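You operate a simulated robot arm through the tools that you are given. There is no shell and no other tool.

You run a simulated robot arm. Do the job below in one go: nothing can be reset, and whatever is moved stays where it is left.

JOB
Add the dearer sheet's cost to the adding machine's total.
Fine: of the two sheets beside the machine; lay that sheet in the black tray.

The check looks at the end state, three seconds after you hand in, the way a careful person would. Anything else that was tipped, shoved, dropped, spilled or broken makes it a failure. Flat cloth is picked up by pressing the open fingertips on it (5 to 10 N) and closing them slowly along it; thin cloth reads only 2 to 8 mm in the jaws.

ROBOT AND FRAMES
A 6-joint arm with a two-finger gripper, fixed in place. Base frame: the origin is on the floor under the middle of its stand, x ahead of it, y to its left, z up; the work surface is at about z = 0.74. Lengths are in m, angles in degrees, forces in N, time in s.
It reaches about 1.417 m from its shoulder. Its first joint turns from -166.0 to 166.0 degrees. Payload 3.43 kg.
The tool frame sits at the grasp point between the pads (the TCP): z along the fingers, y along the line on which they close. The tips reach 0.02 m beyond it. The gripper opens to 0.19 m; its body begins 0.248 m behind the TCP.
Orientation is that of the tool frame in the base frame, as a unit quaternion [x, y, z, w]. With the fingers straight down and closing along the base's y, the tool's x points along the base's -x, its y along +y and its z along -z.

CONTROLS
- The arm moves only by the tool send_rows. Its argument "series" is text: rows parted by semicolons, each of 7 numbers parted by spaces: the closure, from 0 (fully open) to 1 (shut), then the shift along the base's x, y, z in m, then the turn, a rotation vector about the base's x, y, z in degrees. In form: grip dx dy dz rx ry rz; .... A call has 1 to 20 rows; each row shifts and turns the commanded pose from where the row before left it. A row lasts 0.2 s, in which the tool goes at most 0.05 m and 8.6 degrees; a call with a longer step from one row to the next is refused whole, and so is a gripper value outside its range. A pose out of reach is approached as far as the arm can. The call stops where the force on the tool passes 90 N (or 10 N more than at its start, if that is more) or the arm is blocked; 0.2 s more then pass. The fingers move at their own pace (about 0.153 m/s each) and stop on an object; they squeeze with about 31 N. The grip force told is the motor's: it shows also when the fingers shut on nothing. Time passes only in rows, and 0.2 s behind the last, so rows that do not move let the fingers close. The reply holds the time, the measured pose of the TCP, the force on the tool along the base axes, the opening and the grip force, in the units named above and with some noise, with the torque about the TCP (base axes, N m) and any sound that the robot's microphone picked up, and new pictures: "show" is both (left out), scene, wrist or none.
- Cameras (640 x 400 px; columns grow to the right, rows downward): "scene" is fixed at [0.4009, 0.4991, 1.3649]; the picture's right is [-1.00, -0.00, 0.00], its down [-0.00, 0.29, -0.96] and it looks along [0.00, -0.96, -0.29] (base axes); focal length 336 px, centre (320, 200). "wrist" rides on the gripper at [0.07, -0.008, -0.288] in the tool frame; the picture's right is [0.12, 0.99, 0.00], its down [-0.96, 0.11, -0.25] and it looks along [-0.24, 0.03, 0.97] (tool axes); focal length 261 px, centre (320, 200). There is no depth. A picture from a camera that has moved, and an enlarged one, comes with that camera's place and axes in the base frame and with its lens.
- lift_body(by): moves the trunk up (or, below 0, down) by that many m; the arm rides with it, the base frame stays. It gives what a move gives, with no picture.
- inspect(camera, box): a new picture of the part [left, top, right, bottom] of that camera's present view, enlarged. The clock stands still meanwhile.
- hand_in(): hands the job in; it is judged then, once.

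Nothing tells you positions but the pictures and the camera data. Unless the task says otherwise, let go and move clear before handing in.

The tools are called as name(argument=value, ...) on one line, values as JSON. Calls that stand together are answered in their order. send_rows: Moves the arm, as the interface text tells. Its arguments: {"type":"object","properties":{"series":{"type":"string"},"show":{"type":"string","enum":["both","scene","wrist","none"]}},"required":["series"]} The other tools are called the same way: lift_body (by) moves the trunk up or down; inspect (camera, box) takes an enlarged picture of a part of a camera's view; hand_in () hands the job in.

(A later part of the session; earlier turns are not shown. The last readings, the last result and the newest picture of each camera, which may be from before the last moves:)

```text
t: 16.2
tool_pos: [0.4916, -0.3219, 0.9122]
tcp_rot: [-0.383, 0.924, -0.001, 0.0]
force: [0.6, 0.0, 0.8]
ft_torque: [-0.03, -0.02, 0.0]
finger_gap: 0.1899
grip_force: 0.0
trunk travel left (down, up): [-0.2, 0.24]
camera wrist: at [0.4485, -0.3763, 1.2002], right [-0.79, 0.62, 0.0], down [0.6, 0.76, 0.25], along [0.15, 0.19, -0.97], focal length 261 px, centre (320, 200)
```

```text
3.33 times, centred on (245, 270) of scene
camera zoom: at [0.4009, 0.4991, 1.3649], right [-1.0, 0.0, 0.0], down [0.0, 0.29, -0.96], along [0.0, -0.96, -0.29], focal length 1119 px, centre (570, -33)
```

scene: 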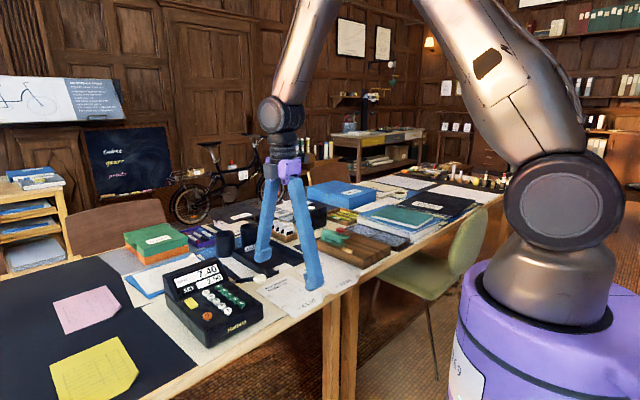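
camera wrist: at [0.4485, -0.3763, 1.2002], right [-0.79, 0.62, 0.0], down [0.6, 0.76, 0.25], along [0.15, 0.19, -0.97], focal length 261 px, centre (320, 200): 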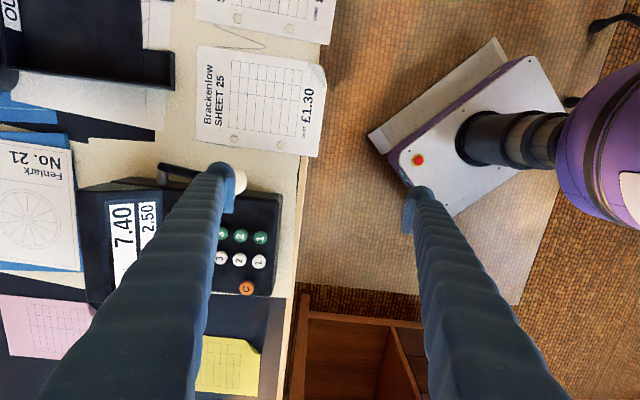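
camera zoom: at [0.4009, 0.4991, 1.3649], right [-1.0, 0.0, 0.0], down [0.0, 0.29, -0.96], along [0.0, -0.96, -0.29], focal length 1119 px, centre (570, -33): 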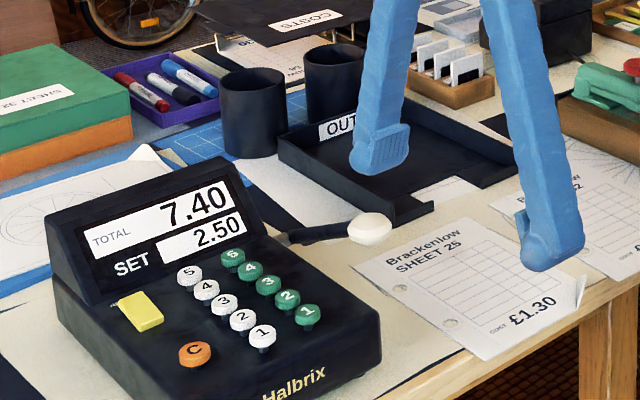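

The fingertip is above the knob. I'll come down until it touches, then push the lever down along its arc.

send_rows(series="0 0 0 -0.015 0 0 0;0 0 0 -0.015 0 0 0;0 0 0 -0.006 0 0 0;0 0 0 0 0 0 0", show="none")

inspect(camera="scene", box=[180, 210, 310, 330])

inspect(camera="wrist", box=[120, 100, 340, 260])

```text
t: 17.2
tool_pos: [0.4933, -0.3216, 0.8748]
tcp_rot: [-0.383, 0.924, 0.0, 0.0]
force: [0.3, -0.2, 0.4]
ft_torque: [-0.02, 0.03, 0.02]
finger_gap: 0.1899
grip_force: 0.0
trunk travel left (down, up): [-0.2, 0.24]
```

```text
3.33 times, centred on (245, 270) of scene
camera zoom: at [0.4009, 0.4991, 1.3649], right [-1.0, 0.0, 0.0], down [0.0, 0.29, -0.96], along [0.0, -0.96, -0.29], focal length 1119 px, centre (570, -33)
```

zoom: 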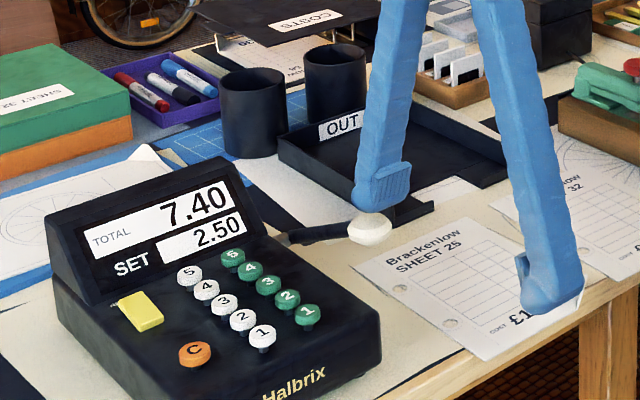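

```text
2.50 times, centred on (230, 180) of wrist
camera zoom: at [0.449, -0.3768, 1.163], right [-0.79, 0.62, 0.0], down [0.6, 0.76, 0.25], along [0.15, 0.19, -0.97], focal length 652 px, centre (545, 250)
```

zoom: 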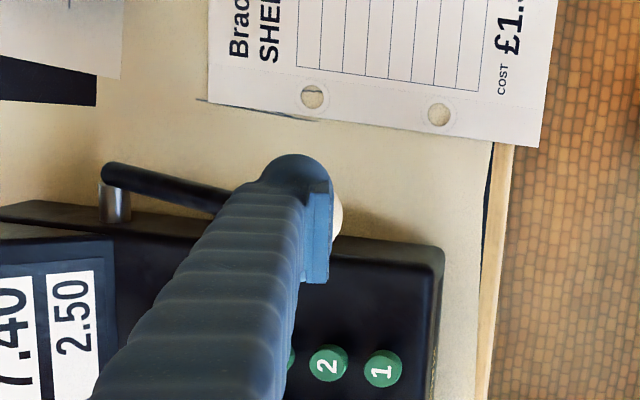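

The tip is just touching the top of the knob. Now I'll push it down in steps, following the arc forward.

send_rows(series="0 -0.002 0.002 -0.006 0 0 0;0 -0.002 0.002 -0.006 0 0 0;0 0 0 0 0 0 0", show="none")

inspect(camera="scene", box=[180, 210, 310, 330])

```text
t: 18.0
tool_pos: [0.4882, -0.316, 0.8635]
tcp_rot: [-0.383, 0.924, 0.0, 0.0]
force: [0.7, 0.2, -0.1]
ft_torque: [0.0, -0.01, -0.01]
finger_gap: 0.1903
grip_force: 0.1
trunk travel left (down, up): [-0.2, 0.24]
```

```text
3.33 times, centred on (245, 270) of scene
camera zoom: at [0.4009, 0.4991, 1.3649], right [-1.0, 0.0, 0.0], down [0.0, 0.29, -0.96], along [0.0, -0.96, -0.29], focal length 1119 px, centre (570, -33)
```

zoom: 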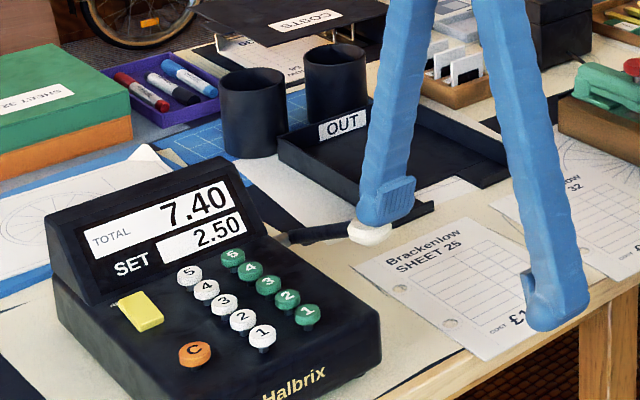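

No contact force yet, so I'll move back over the knob's centre and continue down.

send_rows(series="0 0.005 -0.004 0 0 0 0;0 0 0 -0.005 0 0 0;0 0 0 0 0 0 0", show="wrist")

inspect(camera="scene", box=[200, 230, 290, 310])

inspect(camera="wrist", box=[140, 120, 300, 240])

```text
t: 18.8
tool_pos: [0.4928, -0.3211, 0.858]
tcp_rot: [-0.383, 0.924, 0.0, 0.0]
force: [0.4, -0.1, -0.1]
ft_torque: [0.0, 0.01, -0.01]
finger_gap: 0.1901
grip_force: 0.2
trunk travel left (down, up): [-0.2, 0.24]
camera wrist: at [0.4495, -0.3767, 1.1465], right [-0.79, 0.62, 0.0], down [0.6, 0.76, 0.25], along [0.15, 0.2, -0.97], focal length 261 px, centre (320, 200)
```

wrist: 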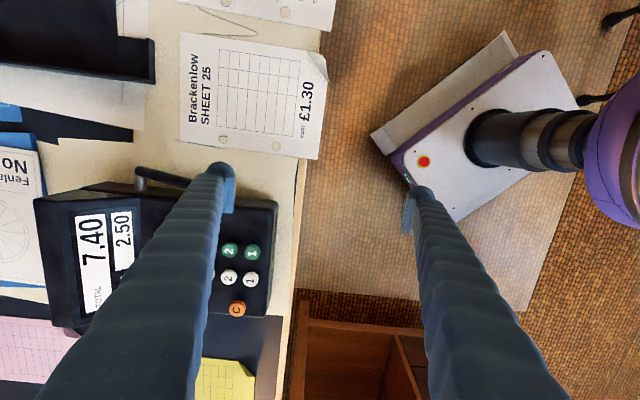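

```text
5.00 times, centred on (245, 270) of scene
camera zoom: at [0.4009, 0.4991, 1.3649], right [-1.0, 0.0, 0.0], down [0.0, 0.29, -0.96], along [0.0, -0.96, -0.29], focal length 1678 px, centre (695, -150)
```

zoom: 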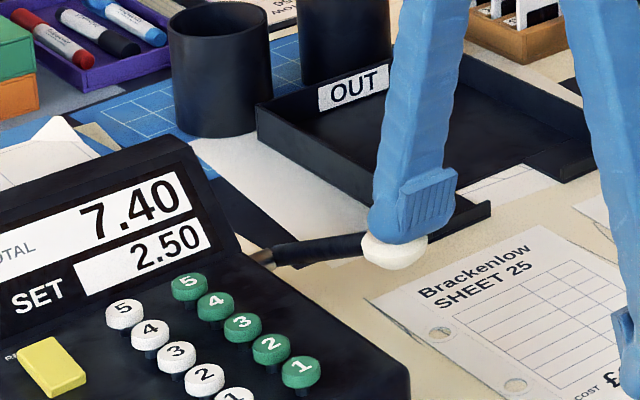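

```text
3.33 times, centred on (220, 180) of wrist
camera zoom: at [0.4495, -0.3767, 1.1465], right [-0.79, 0.62, 0.0], down [0.6, 0.76, 0.25], along [0.15, 0.2, -0.97], focal length 869 px, centre (653, 267)
```

zoom: 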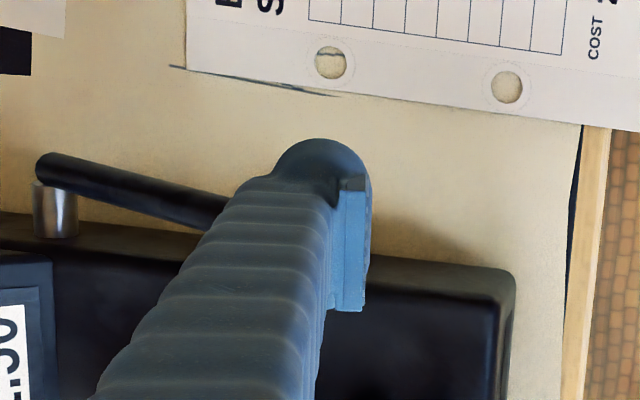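

send_rows(series="0 0 0 -0.004 0 0 0;0 0 0 -0.004 0 0 0;0 0 0 0 0 0 0", show="none")

inspect(camera="scene", box=[200, 230, 290, 310])

```text
t: 19.6
tool_pos: [0.4949, -0.3211, 0.8498]
tcp_rot: [-0.384, 0.923, 0.001, 0.0]
force: [-1.0, 0.3, 2.9]
ft_torque: [-0.14, -0.14, -0.03]
finger_gap: 0.1898
grip_force: 0.0
trunk travel left (down, up): [-0.2, 0.24]
```

```text
5.00 times, centred on (245, 270) of scene
camera zoom: at [0.4009, 0.4991, 1.3649], right [-1.0, 0.0, 0.0], down [0.0, 0.29, -0.96], along [0.0, -0.96, -0.29], focal length 1678 px, centre (695, -150)
```

zoom: 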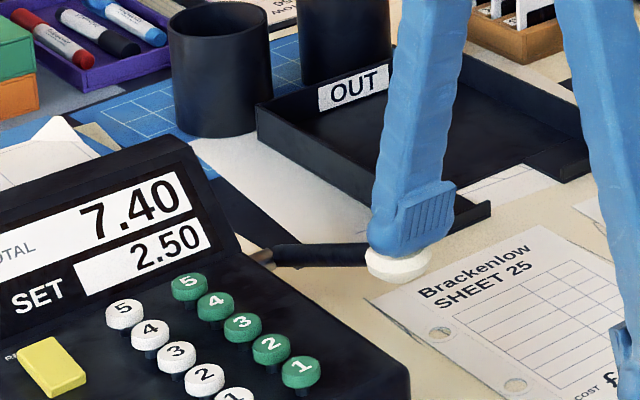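

The lever has started moving (2.9 N). I'll keep pressing down along the arc.

send_rows(series="0 -0.0015 0.0015 -0.006 0 0 0;0 -0.0015 0.0015 -0.006 0 0 0;0 0 0 0 0 0 0", show="none")

inspect(camera="scene", box=[200, 230, 290, 310])

```text
t: 20.4
tool_pos: [0.4921, -0.3189, 0.8381]
tcp_rot: [-0.384, 0.923, 0.0, 0.0]
force: [-1.2, 1.2, 2.8]
ft_torque: [-0.2, -0.23, 0.08]
finger_gap: 0.1899
grip_force: 0.1
trunk travel left (down, up): [-0.2, 0.24]
```

```text
5.00 times, centred on (245, 270) of scene
camera zoom: at [0.4009, 0.4991, 1.3649], right [-1.0, 0.0, 0.0], down [0.0, 0.29, -0.96], along [0.0, -0.96, -0.29], focal length 1678 px, centre (695, -150)
```

zoom: 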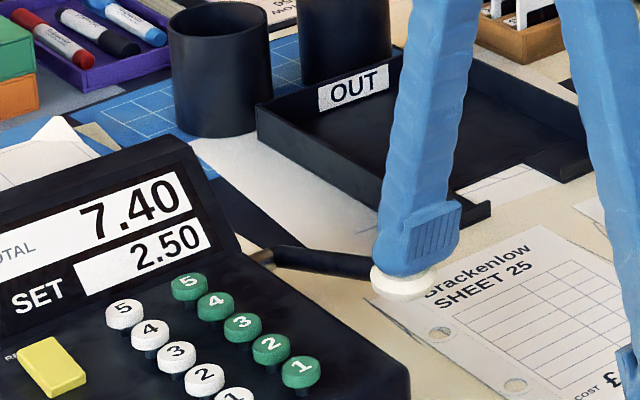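

Working well: the lever rotates at a steady, light force. Continuing down.

send_rows(series="0 -0.0012 0.0012 -0.006 0 0 0;0 -0.0012 0.0012 -0.006 0 0 0;0 -0.001 0.001 -0.006 0 0 0;0 0 0 0 0 0 0", show="none")

inspect(camera="scene", box=[200, 230, 290, 310])

```text
t: 21.4
tool_pos: [0.4882, -0.3149, 0.8199]
tcp_rot: [-0.383, 0.924, 0.0, 0.0]
force: [-0.8, 0.1, 2.3]
ft_torque: [-0.22, -0.28, -0.07]
finger_gap: 0.19
grip_force: 0.0
trunk travel left (down, up): [-0.2, 0.24]
```

```text
5.00 times, centred on (245, 270) of scene
camera zoom: at [0.4009, 0.4991, 1.3649], right [-1.0, 0.0, 0.0], down [0.0, 0.29, -0.96], along [0.0, -0.96, -0.29], focal length 1678 px, centre (695, -150)
```

zoom: 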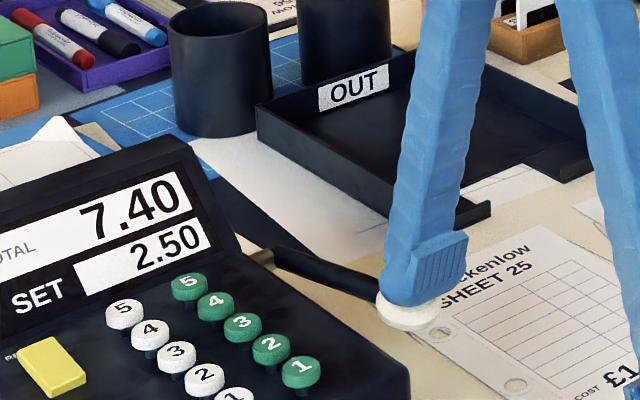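

send_rows(series="0 -0.0006 0.0006 -0.006 0 0 0;0 -0.0004 0.0004 -0.006 0 0 0;0 0 0 0 0 0 0", show="wrist")

inspect(camera="scene", box=[200, 230, 290, 310])

```text
t: 22.2
tool_pos: [0.486, -0.3145, 0.8093]
tcp_rot: [-0.382, 0.924, 0.0, 0.0]
force: [-3.0, 3.3, 4.2]
ft_torque: [-0.3, -0.35, 0.04]
finger_gap: 0.1879
grip_force: 0.0
trunk travel left (down, up): [-0.2, 0.24]
camera wrist: at [0.4426, -0.3695, 1.0968], right [-0.79, 0.62, 0.0], down [0.6, 0.76, 0.25], along [0.15, 0.19, -0.97], focal length 261 px, centre (320, 200)
```

wrist: 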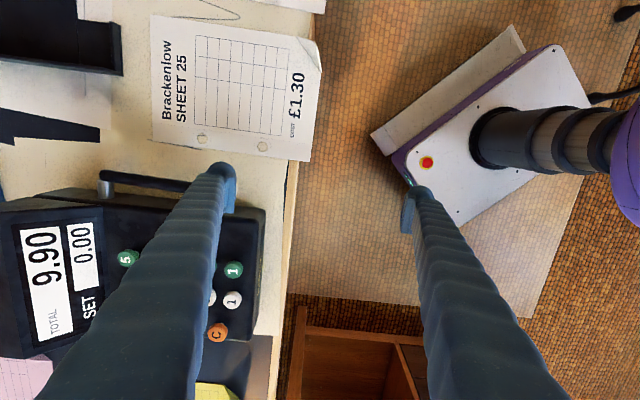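

```text
5.00 times, centred on (245, 270) of scene
camera zoom: at [0.4009, 0.4991, 1.3649], right [-1.0, 0.0, 0.0], down [0.0, 0.29, -0.96], along [0.0, -0.96, -0.29], focal length 1678 px, centre (695, -150)
```

zoom: 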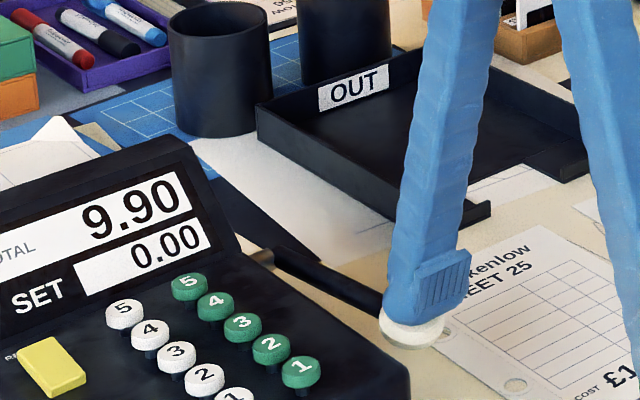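

The total is now 9.90 and SET has cleared. I'll let the lever rise back gently under the finger and then lift clear.

send_rows(series="0 0.0004 -0.0004 0.006 0 0 0;0 0.0006 -0.0006 0.006 0 0 0;0 0.001 -0.001 0.006 0 0 0;0 0.0012 -0.0012 0.006 0 0 0;0 0.0012 -0.0012 0.006 0 0 0;0 0.0015 -0.0015 0.006 0 0 0;0 0.0015 -0.0015 0.006 0 0 0;0 0 0 0.008 0 0 0;0 0 0 0.02 0 0 0;0 0 0 0.04 0 0 0;0 0 0 0.04 0 0 0;0 0 0 0 0 0 0")

inspect(camera="scene", box=[180, 210, 340, 330])

```text
t: 24.8
tool_pos: [0.4931, -0.3213, 0.958]
tcp_rot: [-0.383, 0.924, 0.0, 0.0]
force: [0.7, 0.5, 0.6]
ft_torque: [-0.03, 0.01, 0.02]
finger_gap: 0.1898
grip_force: 0.0
trunk travel left (down, up): [-0.2, 0.24]
camera wrist: at [0.4503, -0.3764, 1.2462], right [-0.79, 0.62, 0.0], down [0.6, 0.76, 0.25], along [0.15, 0.19, -0.97], focal length 261 px, centre (320, 200)
```

scene: 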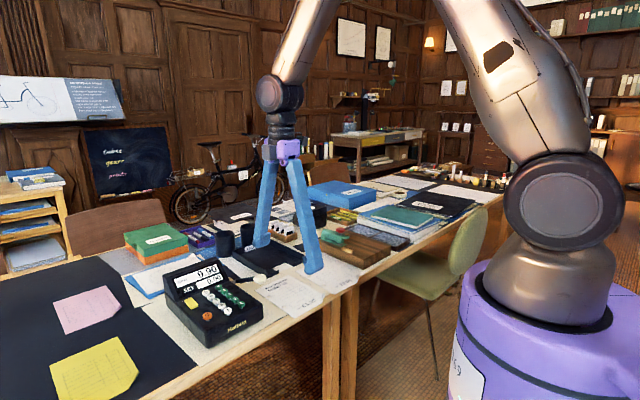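
wrist: 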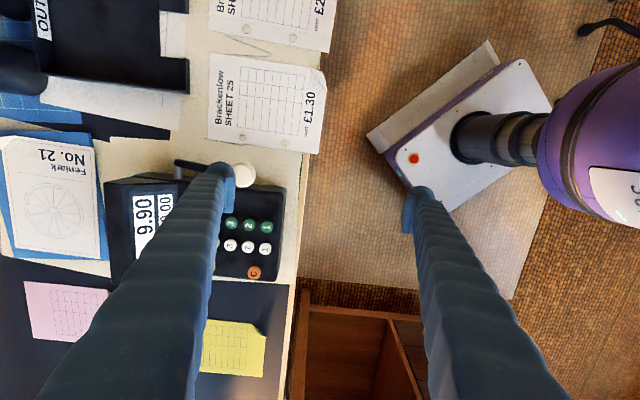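

```text
3.33 times, centred on (260, 270) of scene
camera zoom: at [0.4009, 0.4991, 1.3649], right [-1.0, 0.0, 0.0], down [0.0, 0.29, -0.96], along [0.0, -0.96, -0.29], focal length 1119 px, centre (520, -33)
```

zoom: 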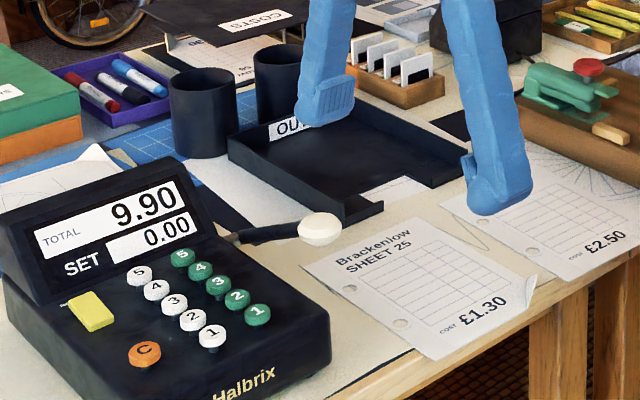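

The machine is done: total 9.90, lever back up. Next I'll move over Sheet 32 to look closely at its curled, slightly overhanging corner.

send_rows(series="0 -0.0233 -0.0327 0.006 0 0 0;0 -0.0233 -0.0327 0.006 0 0 0;0 -0.0233 -0.0327 0.006 0 0 0;0 -0.0233 -0.0327 0.006 0 0 0;0 -0.0233 -0.0327 0.006 0 0 0;0 -0.0233 -0.0327 0.006 0 0 0;0 -0.0233 -0.0327 0.006 0 0 0;0 0 0 0 0 0 0")

inspect(camera="scene", box=[300, 230, 380, 310])

inspect(camera="wrist", box=[200, 50, 440, 250])

```text
t: 26.6
tool_pos: [0.3311, -0.5527, 1.0003]
tcp_rot: [-0.384, 0.923, 0.0, 0.0]
force: [-0.4, -0.4, -0.3]
ft_torque: [0.09, -0.01, -0.01]
finger_gap: 0.1899
grip_force: 0.1
trunk travel left (down, up): [-0.2, 0.24]
camera wrist: at [0.2876, -0.6081, 1.2896], right [-0.79, 0.62, 0.0], down [0.6, 0.76, 0.25], along [0.15, 0.2, -0.97], focal length 261 px, centre (320, 200)
```

scene: 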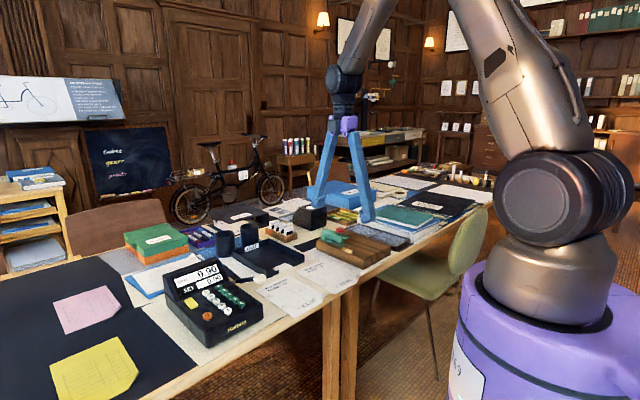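
wrist: 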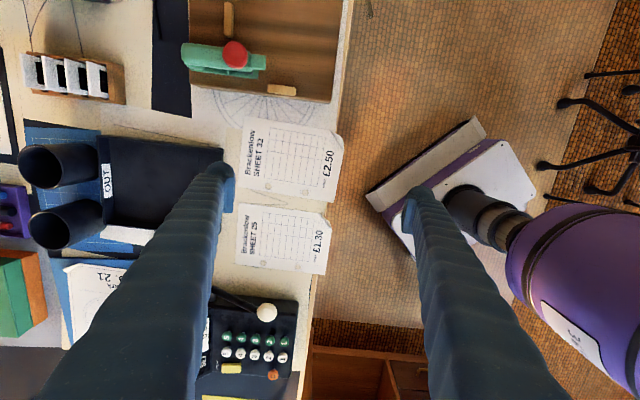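

```text
5.00 times, centred on (340, 270) of scene
camera zoom: at [0.4009, 0.4991, 1.3649], right [-1.0, 0.0, 0.0], down [0.0, 0.29, -0.96], along [0.0, -0.96, -0.29], focal length 1678 px, centre (220, -150)
```

zoom: 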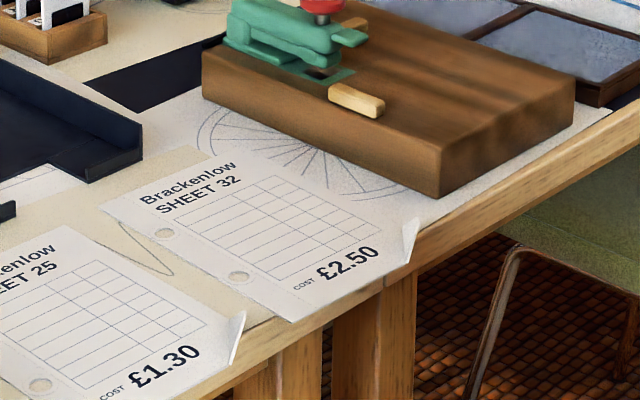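

```text
2.00 times, centred on (320, 150) of wrist
camera zoom: at [0.2876, -0.6081, 1.2896], right [-0.79, 0.62, 0.0], down [0.6, 0.76, 0.25], along [0.15, 0.2, -0.97], focal length 521 px, centre (320, 300)
```

zoom: 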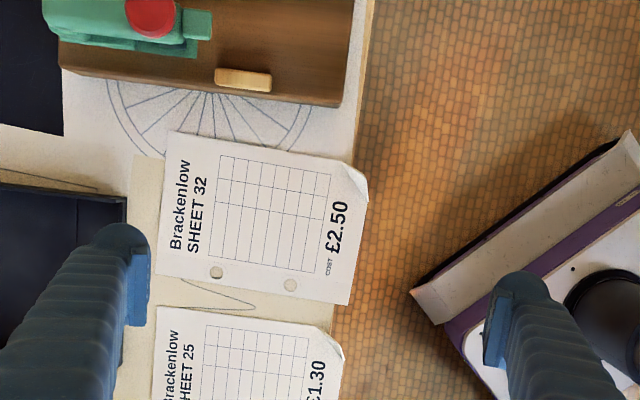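

Sheet 32 overhangs the desk edge by about 2 cm, and its corner nearest the robot is folded up into a flap. Before grasping I'll look straight at the tray to measure where the sheet must go.

send_rows(series="0 0.03 -0.025 0.01 0 0 0;0 0.03 -0.025 0.01 0 0 0;0 0.03 -0.025 0.01 0 0 0;0 0.03 -0.025 0.01 0 0 0;0 0.03 -0.025 0.01 0 0 0;0 0.03 -0.025 0 0 0 0;0 0 0 0 0 0 0", show="wrist")

inspect(camera="wrist", box=[180, 40, 440, 260])

inspect(camera="scene", box=[220, 220, 320, 290])

```text
t: 28.2
tool_pos: [0.5106, -0.7022, 1.0494]
tcp_rot: [-0.383, 0.924, 0.001, 0.0]
force: [0.5, 0.1, -0.7]
ft_torque: [0.07, 0.03, 0.0]
finger_gap: 0.1899
grip_force: 0.0
trunk travel left (down, up): [-0.2, 0.24]
camera wrist: at [0.4674, -0.7577, 1.3367], right [-0.79, 0.62, 0.0], down [0.6, 0.76, 0.25], along [0.15, 0.2, -0.97], focal length 261 px, centre (320, 200)
```

wrist: 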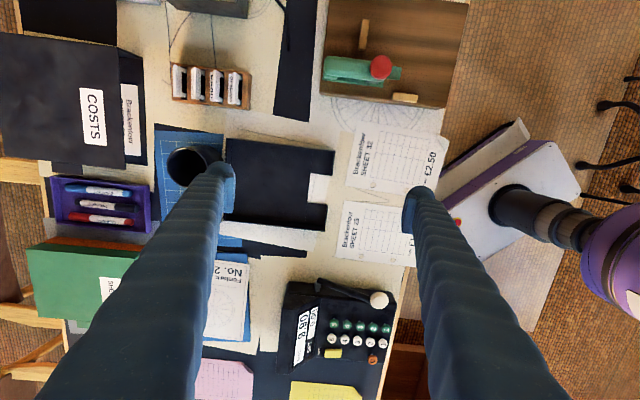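

```text
1.82 times, centred on (310, 150) of wrist
camera zoom: at [0.4674, -0.7577, 1.3367], right [-0.79, 0.62, 0.0], down [0.6, 0.76, 0.25], along [0.15, 0.2, -0.97], focal length 474 px, centre (338, 291)
```

zoom: 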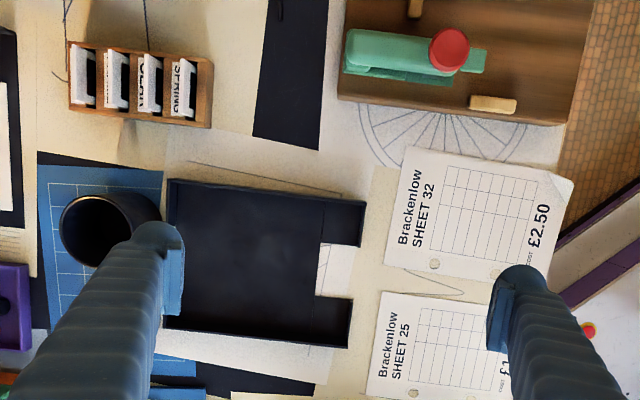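

```text
5.71 times, centred on (270, 255) of scene
camera zoom: at [0.4009, 0.4991, 1.3649], right [-1.0, 0.0, 0.0], down [0.0, 0.29, -0.96], along [0.0, -0.96, -0.29], focal length 1918 px, centre (606, -114)
```

zoom: 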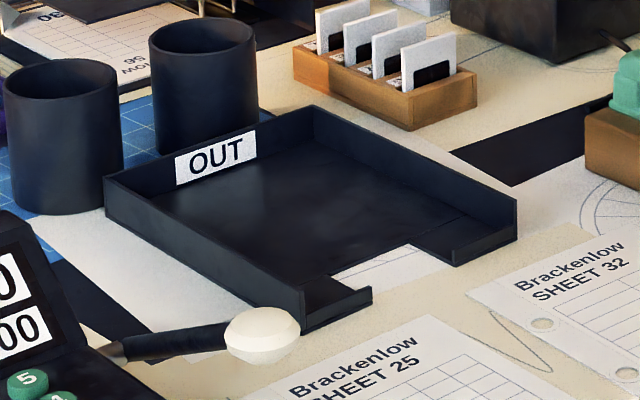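

The tray (about 0.22 × 0.18 m, open at the near side) is almost parallel to the sheet, so a plain shift of roughly (+0.24, −0.12) m will do. Now a tight look at the curled flap, edge-on from the scene camera.

inspect(camera="scene", box=[325, 245, 365, 285])

inspect(camera="wrist", box=[380, 110, 460, 190])

```text
10.00 times, centred on (345, 265) of scene
camera zoom: at [0.4009, 0.4991, 1.3649], right [-1.0, 0.0, 0.0], down [0.0, 0.29, -0.96], along [0.0, -0.96, -0.29], focal length 3357 px, centre (70, -450)
```

zoom: 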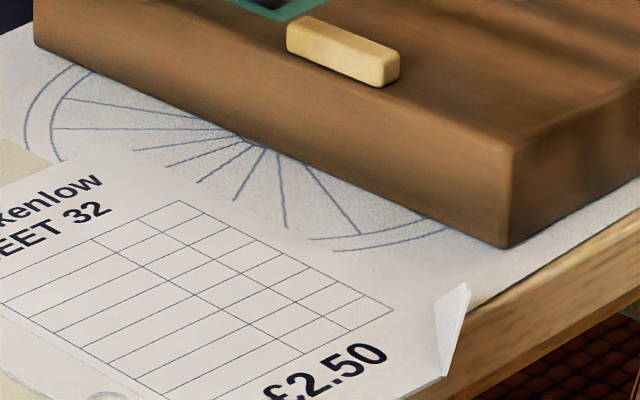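

```text
5.00 times, centred on (420, 150) of wrist
camera zoom: at [0.4674, -0.7577, 1.3367], right [-0.79, 0.62, 0.0], down [0.6, 0.76, 0.25], along [0.15, 0.2, -0.97], focal length 1303 px, centre (-180, 450)
```

zoom: 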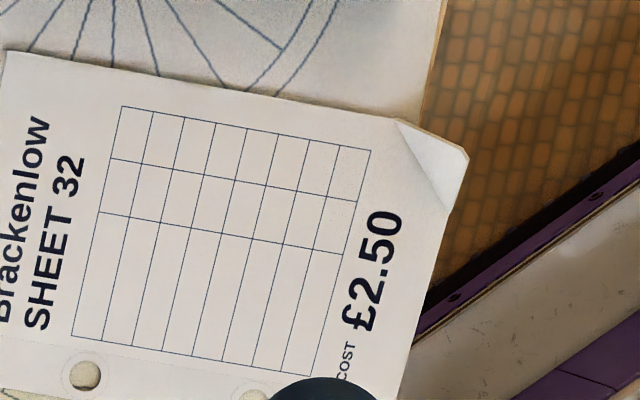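

The flap leans about 23° from vertical toward the robot, stands about 22 mm high, and its fold runs along y near x≈0.266. I'll turn the hand so the fingers close along x, tilt it to match the flap, and wait well above it.

send_rows(series="0.58 -0.0388 0.0168 -0.006 0 0 7.5;0.58 -0.0388 0.0168 -0.006 0 0 7.5;0.58 -0.0388 0.0168 -0.006 0 0 7.5;0.58 -0.0388 0.0168 -0.006 0 0 7.5;0.58 -0.0388 0.0168 -0.006 0 0 7.5;0.58 -0.0388 0.0168 -0.006 0 0 7.5;0.58 -0.0388 0.0168 -0.006 0 0 0;0.58 -0.0388 0.0168 -0.006 0 0 0;0.58 0 0 0 0 -7.6 0;0.58 0 0 0 0 -7.6 0;0.58 0 0 0 0 -7.6 0;0.58 0 0 0 0 0 0")

```text
t: 30.8
tool_pos: [0.2129, -0.5636, 1.0074]
tcp_rot: [-0.702, 0.711, -0.038, 0.035]
force: [0.0, 0.2, -0.2]
ft_torque: [0.0, -0.03, 0.02]
finger_gap: 0.08
grip_force: 0.1
out of reach, approached as far as the arm can: row 9, 10, 11
trunk travel left (down, up): [-0.2, 0.24]
camera wrist: at [0.1898, -0.6336, 1.2942], right [-0.99, -0.11, -0.1], down [-0.13, 0.96, 0.23], along [0.07, 0.24, -0.97], focal length 261 px, centre (320, 200)
```

scene: 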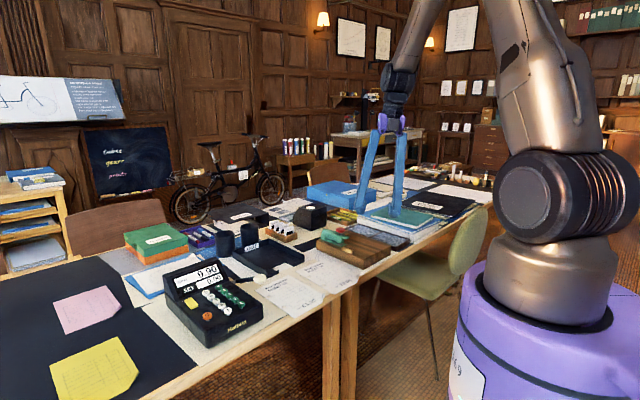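
wrist: 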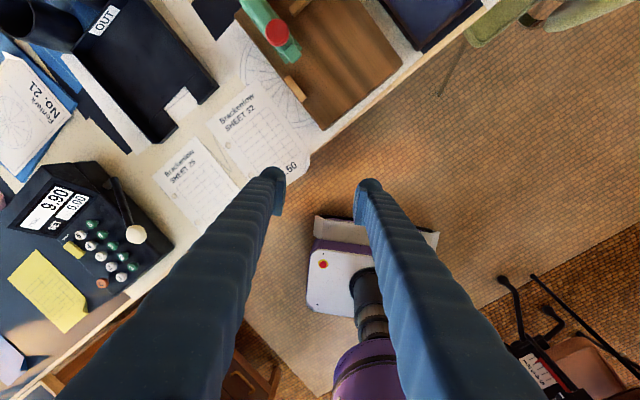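

The full tilt is out of reach this close to the base with the shoulder this low. Raising the trunk increases the shoulder-to-wrist distance, so I'll raise it and retry the tilt.

lift_body(by=0.24)

```text
t: 33.3
tool_pos: [0.2121, -0.5649, 1.2452]
tcp_rot: [-0.701, 0.711, -0.037, 0.036]
force: [0.4, 0.1, -1.0]
ft_torque: [0.0, 0.0, -0.03]
finger_gap: 0.0802
grip_force: 0.0
trunk travel left (down, up): [-0.44, 0.0]
```

send_rows(series="0.58 0 0 -0.045 0 0 0;0.58 0 0 -0.045 0 0 0;0.58 0 0 -0.045 0 0 0;0.58 0 0 -0.045 0 0 0;0.58 0 0 -0.045 0 0 0;0.58 0 0 -0.045 0 0 0;0.58 0 0 -0.045 0 0 0;0.58 0 0 0 0 0 0", show="none")

```text
t: 35.1
tool_pos: [0.2565, -0.58, 0.9572]
tcp_rot: [-0.698, 0.715, -0.019, 0.018]
force: [-1.2, 0.7, 0.1]
ft_torque: [0.0, -0.06, 0.02]
finger_gap: 0.08
grip_force: 0.1
out of reach, approached as far as the arm can: row 2, 3, 4, 5, 6, 7
trunk travel left (down, up): [-0.44, 0.0]
```

The arm is limited by how tightly it can fold. Leaning the hand slightly toward −y, within the flap's plane, moves the wrist farther out, so I'll add that lean and see what pose results.

send_rows(series="0.58 0 -0.01 0 7.5 0 0;0.58 0 -0.01 0 7.5 0 0;0.58 0 0 0 0 0 0")

```text
t: 35.9
tool_pos: [0.2587, -0.6015, 0.9577]
tcp_rot: [-0.69, 0.712, 0.074, 0.11]
force: [0.0, 0.4, 0.1]
ft_torque: [-0.02, -0.02, -0.01]
finger_gap: 0.0798
grip_force: 0.1
trunk travel left (down, up): [-0.44, 0.0]
camera wrist: at [0.2499, -0.743, 1.2188], right [-0.99, -0.08, -0.08], down [-0.11, 0.87, 0.48], along [0.03, 0.49, -0.87], focal length 261 px, centre (320, 200)
```

scene: 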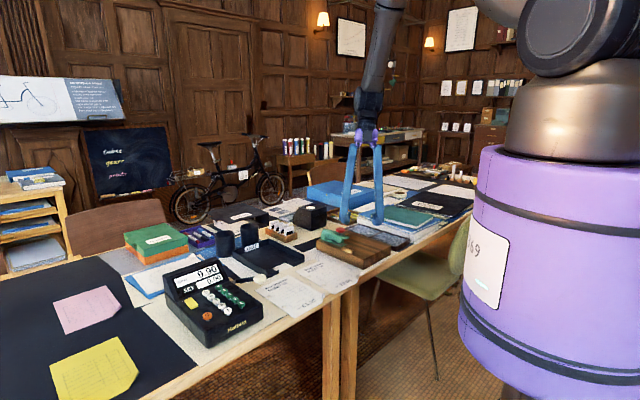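
wrist: 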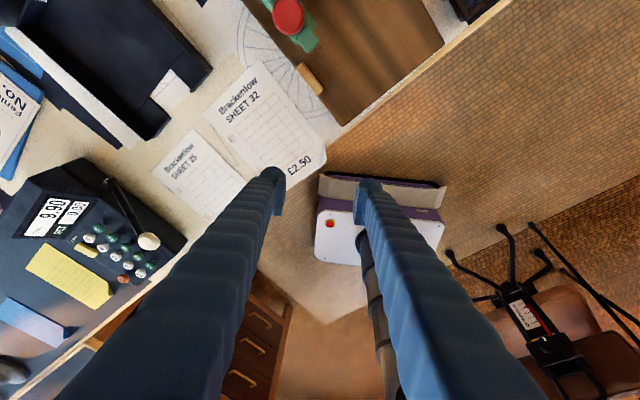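

The pose was reached. Now I'll lower and add the remaining tilt to line up along the flap, stopping about 12 cm short of it.

send_rows(series="0.58 -0.0144 0.001 -0.0313 0 -6.6 0;0.58 -0.0144 0.001 -0.0313 0 -6.6 0;0.58 -0.0144 0.001 -0.0313 0 -6.6 0;0.58 0 0 0 0 0 0")

```text
t: 36.9
tool_pos: [0.2922, -0.6358, 0.8974]
tcp_rot: [-0.664, 0.732, 0.061, 0.14]
force: [0.1, 0.2, -0.2]
ft_torque: [-0.09, -0.06, -0.04]
finger_gap: 0.0799
grip_force: 0.1
out of reach, approached as far as the arm can: row 1, 2, 3
trunk travel left (down, up): [-0.44, 0.0]
camera wrist: at [0.2578, -0.7839, 1.1529], right [-0.99, 0.0, -0.13], down [-0.07, 0.86, 0.5], along [0.11, 0.5, -0.86], focal length 261 px, centre (320, 200)
```

scene: 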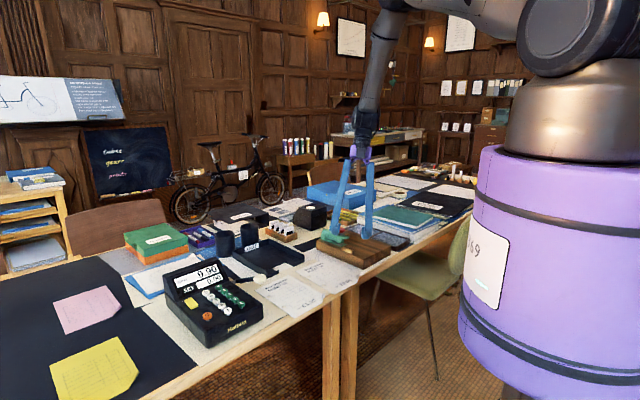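
wrist: 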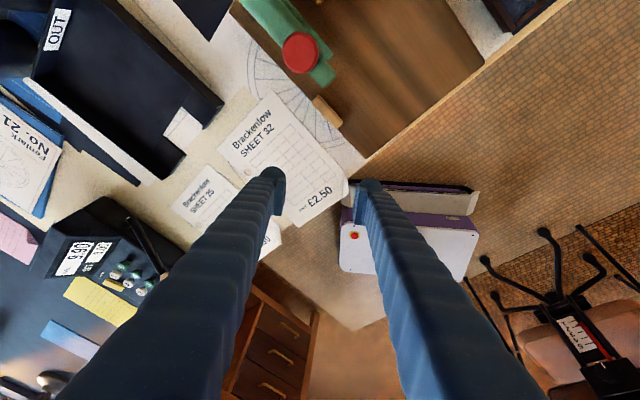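

Out-of-reach flags with drifting yaw suggest a wrist joint near its limit rather than distance. I'll back up to a safe height, straighten the hand, and turn it the other way round (yaw −90° instead of +90°).

send_rows(series="0.58 0.01 0 0.045 0 0 0;0.58 0.02 0 0.04 0 0 0;0.58 0.02 0 0.04 -5.3 2.4 0;0.58 0.02 0.01 0.04 -5.3 2.4 0;0.58 0.02 0.01 0.04 -5.3 2.4 0;0.58 0.02 0.01 0.03 0 0 -8;0.58 0.02 0.01 0.03 0 0 -8;0.58 0.01 0.01 0.03 0 0 -8;0.58 0 0.01 0.02 0 0 -8;0.58 0 0.01 0 0 0 -8;0.58 0 0.01 0 0 0 -8;0.58 0 0 0 0 0 -8;0.58 0 0 0 0 0 -8;0.58 0 0 0 0 0 -8;0.58 0 0 0 0 0 -8;0.58 0 0 0 0 0 -8;0.58 0 0 0 0 0 0")

```text
t: 40.5
tool_pos: [0.4315, -0.5587, 1.2119]
tcp_rot: [0.033, 0.999, -0.001, 0.001]
force: [-0.2, 0.2, 0.1]
ft_torque: [-0.01, -0.01, -0.01]
finger_gap: 0.0799
grip_force: 0.0
trunk travel left (down, up): [-0.44, 0.0]
camera wrist: at [0.3607, -0.5617, 1.5007], right [-0.05, 1.0, 0.0], down [0.97, 0.05, 0.25], along [0.25, 0.01, -0.97], focal length 261 px, centre (320, 200)
```

scene: 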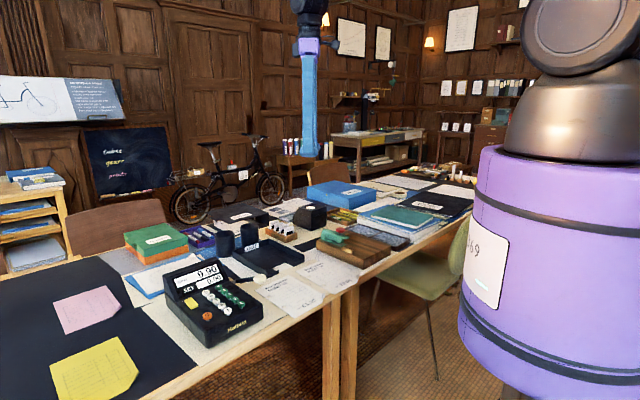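
wrist: 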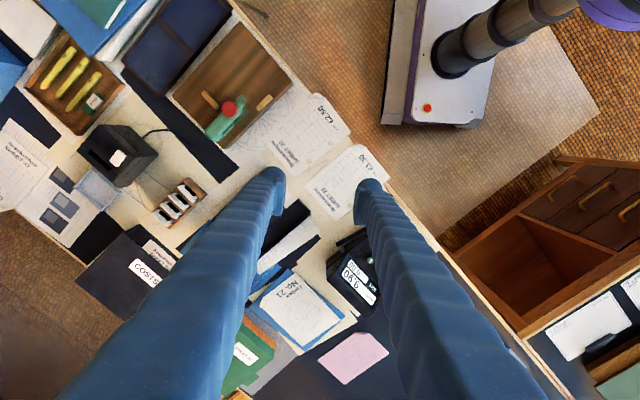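

Turning the rest of the way to yaw −93° (perpendicular to the fold), still high up.

send_rows(series="0.58 -0.01 -0.005 0 0 0 -8.14;0.58 -0.01 -0.005 0 0 0 -8.14;0.58 -0.01 -0.005 0 0 0 -8.14;0.58 -0.01 -0.005 0 0 0 -8.14;0.58 -0.01 -0.005 0 0 0 -8.14;0.58 -0.01 -0.005 0 0 0 -8.14;0.58 -0.01 -0.005 0 0 0 -8.14;0.58 0 -0.005 0 0 0 -8.14;0.58 0 -0.005 0 0 0 -8.14;0.58 0 0 0 0 0 -8.14;0.58 0 0 0 0 0 -8.14;0.58 0 0 0 0 0 0", show="none")

lift_body(by=-0.24)

```text
t: 43.1
tool_pos: [0.3628, -0.6036, 1.2131]
tcp_rot: [0.727, 0.686, -0.001, 0.0]
force: [0.1, 0.4, 0.9]
ft_torque: [0.04, -0.01, -0.01]
finger_gap: 0.0798
grip_force: 0.2
trunk travel left (down, up): [-0.44, 0.0]
```

```text
t: 45.6
tool_pos: [0.3626, -0.6031, 0.9741]
tcp_rot: [0.726, 0.688, -0.001, 0.0]
force: [-0.7, -1.0, 0.4]
ft_torque: [0.01, 0.02, 0.01]
finger_gap: 0.0801
grip_force: 0.0
trunk travel left (down, up): [-0.2, 0.24]
```

Now adding the lean and the tilt here, where there's room.

send_rows(series="0.58 0 0 0 8.5 0 0;0.58 -0.01 0 0 0 -7.6 0;0.58 -0.01 0 0 0 -7.6 0;0.58 -0.01 0 0 0 -7.6 0;0.58 0 0 0 0 0 0")

```text
t: 46.8
tool_pos: [0.3339, -0.6031, 0.973]
tcp_rot: [0.701, 0.681, 0.193, 0.083]
force: [-0.5, -1.0, 0.5]
ft_torque: [0.11, -0.1, 0.03]
finger_gap: 0.0796
grip_force: 0.1
trunk travel left (down, up): [-0.2, 0.24]
camera wrist: at [0.2145, -0.5749, 1.2433], right [0.92, 0.06, 0.4], down [0.02, -0.99, 0.12], along [0.4, -0.1, -0.91], focal length 261 px, centre (320, 200)
```

scene: 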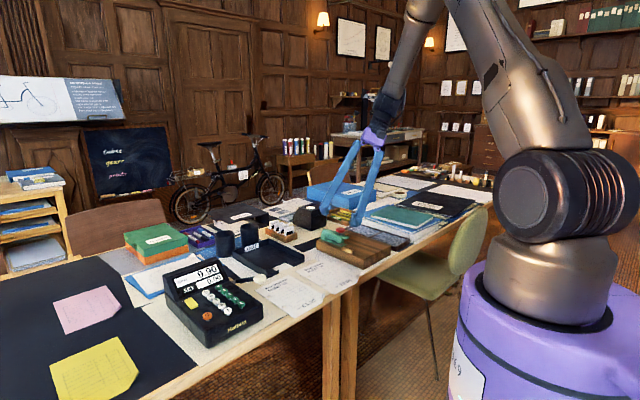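
wrist: 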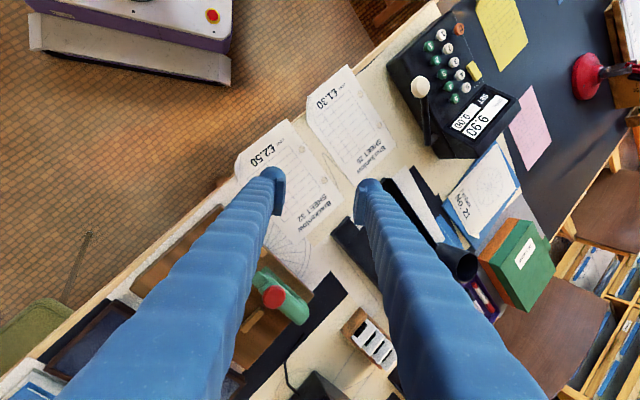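

That works with no reach problem: the pads are now parallel to the flap. Moving to 10 cm short of the flap along the finger axis.

send_rows(series="0.58 -0.0278 0.0049 0 0 0 0;0.58 -0.0278 0.0049 -0.03 0 0 0;0.58 -0.0278 0.0049 -0.048 0 0 0;0.58 -0.0278 0.0049 -0.048 0 0 0;0.58 0 0 0 0 0 0")

inspect(camera="wrist", box=[240, 100, 400, 240])

inspect(camera="scene", box=[310, 220, 400, 290])

```text
refused: row 3 steps farther than a row can; nothing moved
```

```text
2.86 times, centred on (320, 170) of wrist
camera zoom: at [0.2145, -0.5749, 1.2433], right [0.92, 0.06, 0.4], down [0.02, -0.99, 0.12], along [0.4, -0.1, -0.91], focal length 745 px, centre (320, 286)
```

zoom: 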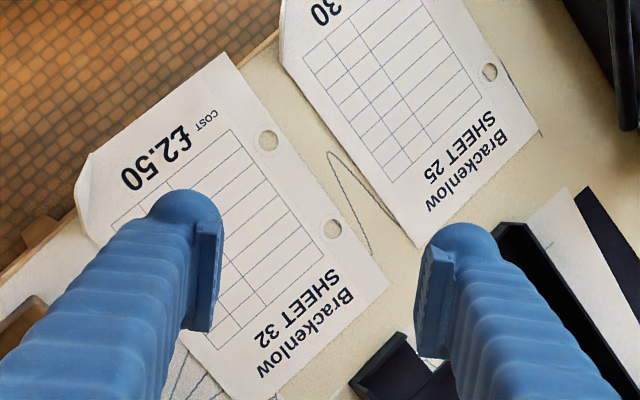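

```text
5.71 times, centred on (355, 255) of scene
camera zoom: at [0.4009, 0.4991, 1.3649], right [-1.0, 0.0, 0.0], down [0.0, 0.29, -0.96], along [0.0, -0.96, -0.29], focal length 1918 px, centre (120, -114)
```

zoom: 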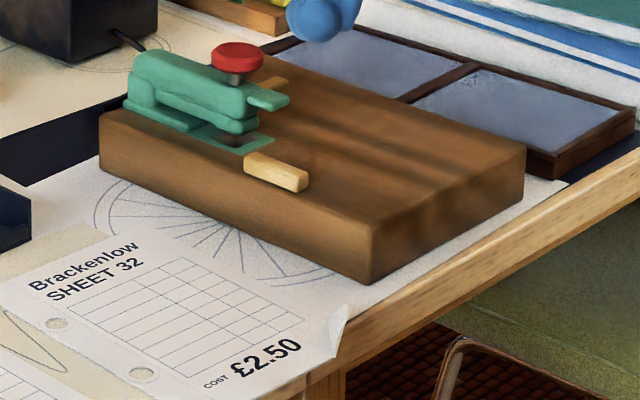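

The step was too long, so nothing moved; resending with shorter rows.

send_rows(series="0.58 -0.035 0.006 0 0 0 0;0.58 -0.035 0.006 -0.01 0 0 0;0.58 -0.0413 0.0075 -0.02 0 0 0;0.58 0 0 -0.048 0 0 0;0.58 0 0 -0.048 0 0 0;0.58 0 0 0 0 0 0")

inspect(camera="wrist", box=[240, 100, 400, 240])

inspect(camera="scene", box=[310, 220, 400, 290])

```text
t: 48.2
tool_pos: [0.2201, -0.5839, 0.8483]
tcp_rot: [0.701, 0.682, 0.193, 0.083]
force: [-1.2, -0.6, 0.1]
ft_torque: [0.05, -0.03, 0.04]
finger_gap: 0.0797
grip_force: 0.0
trunk travel left (down, up): [-0.2, 0.24]
camera wrist: at [0.1019, -0.5546, 1.1183], right [0.92, 0.06, 0.4], down [0.02, -0.99, 0.12], along [0.4, -0.1, -0.91], focal length 261 px, centre (320, 200)
```

scene: 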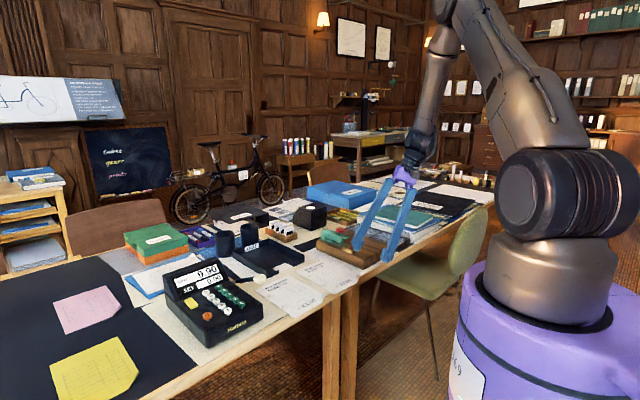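
wrist: 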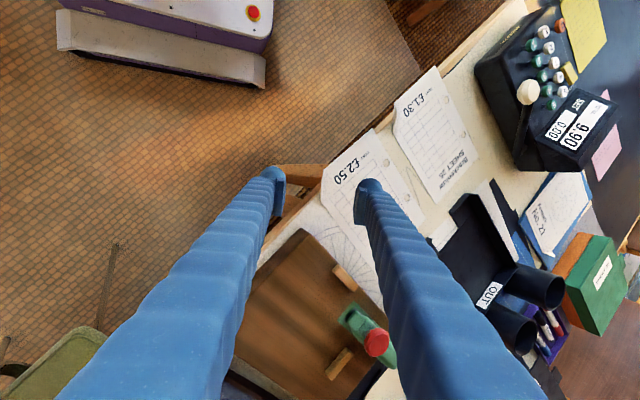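

```text
2.86 times, centred on (320, 170) of wrist
camera zoom: at [0.1019, -0.5546, 1.1183], right [0.92, 0.06, 0.4], down [0.02, -0.99, 0.12], along [0.4, -0.1, -0.91], focal length 745 px, centre (320, 286)
```

zoom: 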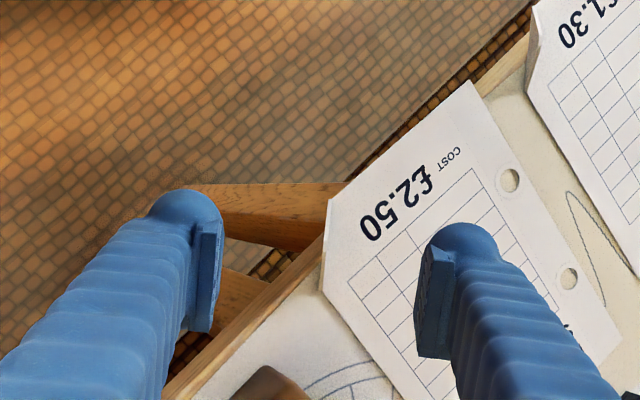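

```text
5.71 times, centred on (355, 255) of scene
camera zoom: at [0.4009, 0.4991, 1.3649], right [-1.0, 0.0, 0.0], down [0.0, 0.29, -0.96], along [0.0, -0.96, -0.29], focal length 1918 px, centre (120, -114)
```

zoom: 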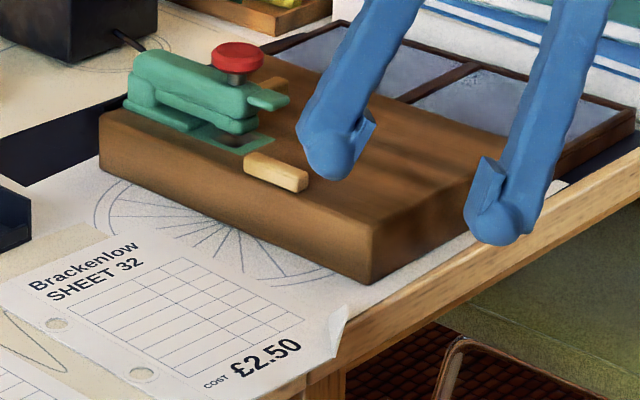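

The flap now appears edge-on, midway between the fingertips. I'll advance 7 cm along the finger axis and check again.

send_rows(series="0.58 0.0090 0.0034 -0.0212 0 0 0;0.58 0.0090 0.0034 -0.0212 0 0 0;0.58 0.0090 0.0034 -0.0212 0 0 0;0.58 0 0 0 0 0 0")

inspect(camera="wrist", box=[240, 100, 400, 240])

inspect(camera="scene", box=[310, 230, 390, 300])

```text
t: 49.2
tool_pos: [0.2479, -0.5723, 0.7824]
tcp_rot: [0.7, 0.682, 0.192, 0.083]
force: [0.4, 0.0, 1.2]
ft_torque: [0.03, -0.04, 0.0]
finger_gap: 0.08
grip_force: 0.1
trunk travel left (down, up): [-0.2, 0.24]
camera wrist: at [0.129, -0.5439, 1.0539], right [0.92, 0.06, 0.39], down [0.02, -0.99, 0.12], along [0.4, -0.1, -0.91], focal length 261 px, centre (320, 200)
```

scene: 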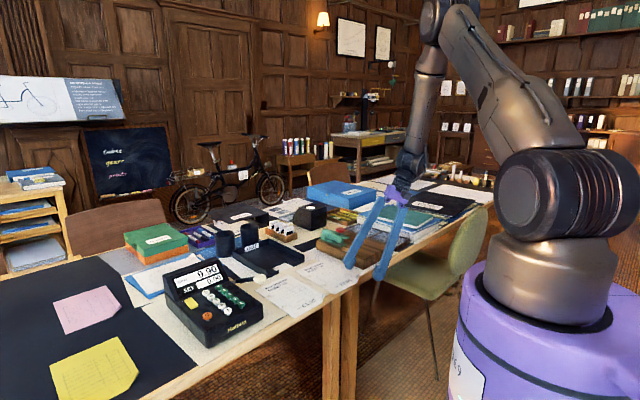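
wrist: 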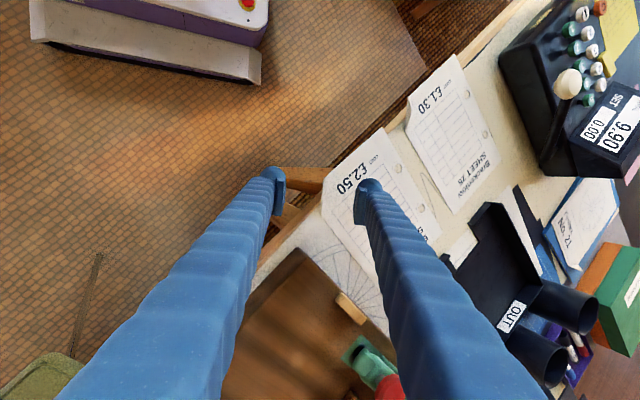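

```text
2.86 times, centred on (320, 170) of wrist
camera zoom: at [0.129, -0.5439, 1.0539], right [0.92, 0.06, 0.39], down [0.02, -0.99, 0.12], along [0.4, -0.1, -0.91], focal length 745 px, centre (320, 286)
```

zoom: 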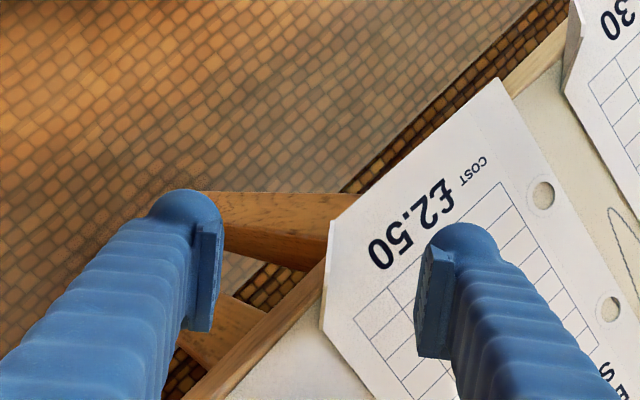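

```text
5.71 times, centred on (350, 265) of scene
camera zoom: at [0.4009, 0.4991, 1.3649], right [-1.0, 0.0, 0.0], down [0.0, 0.29, -0.96], along [0.0, -0.96, -0.29], focal length 1918 px, centre (149, -171)
```

zoom: 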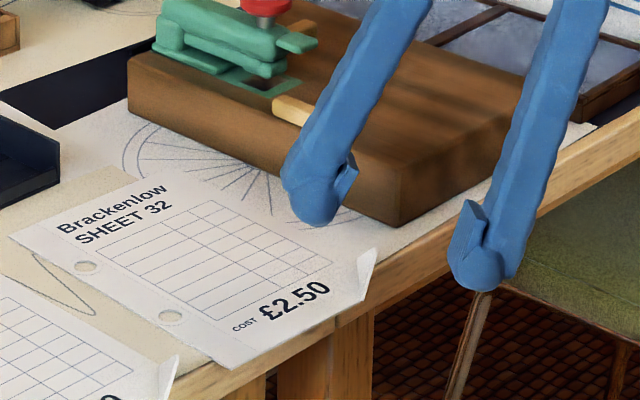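

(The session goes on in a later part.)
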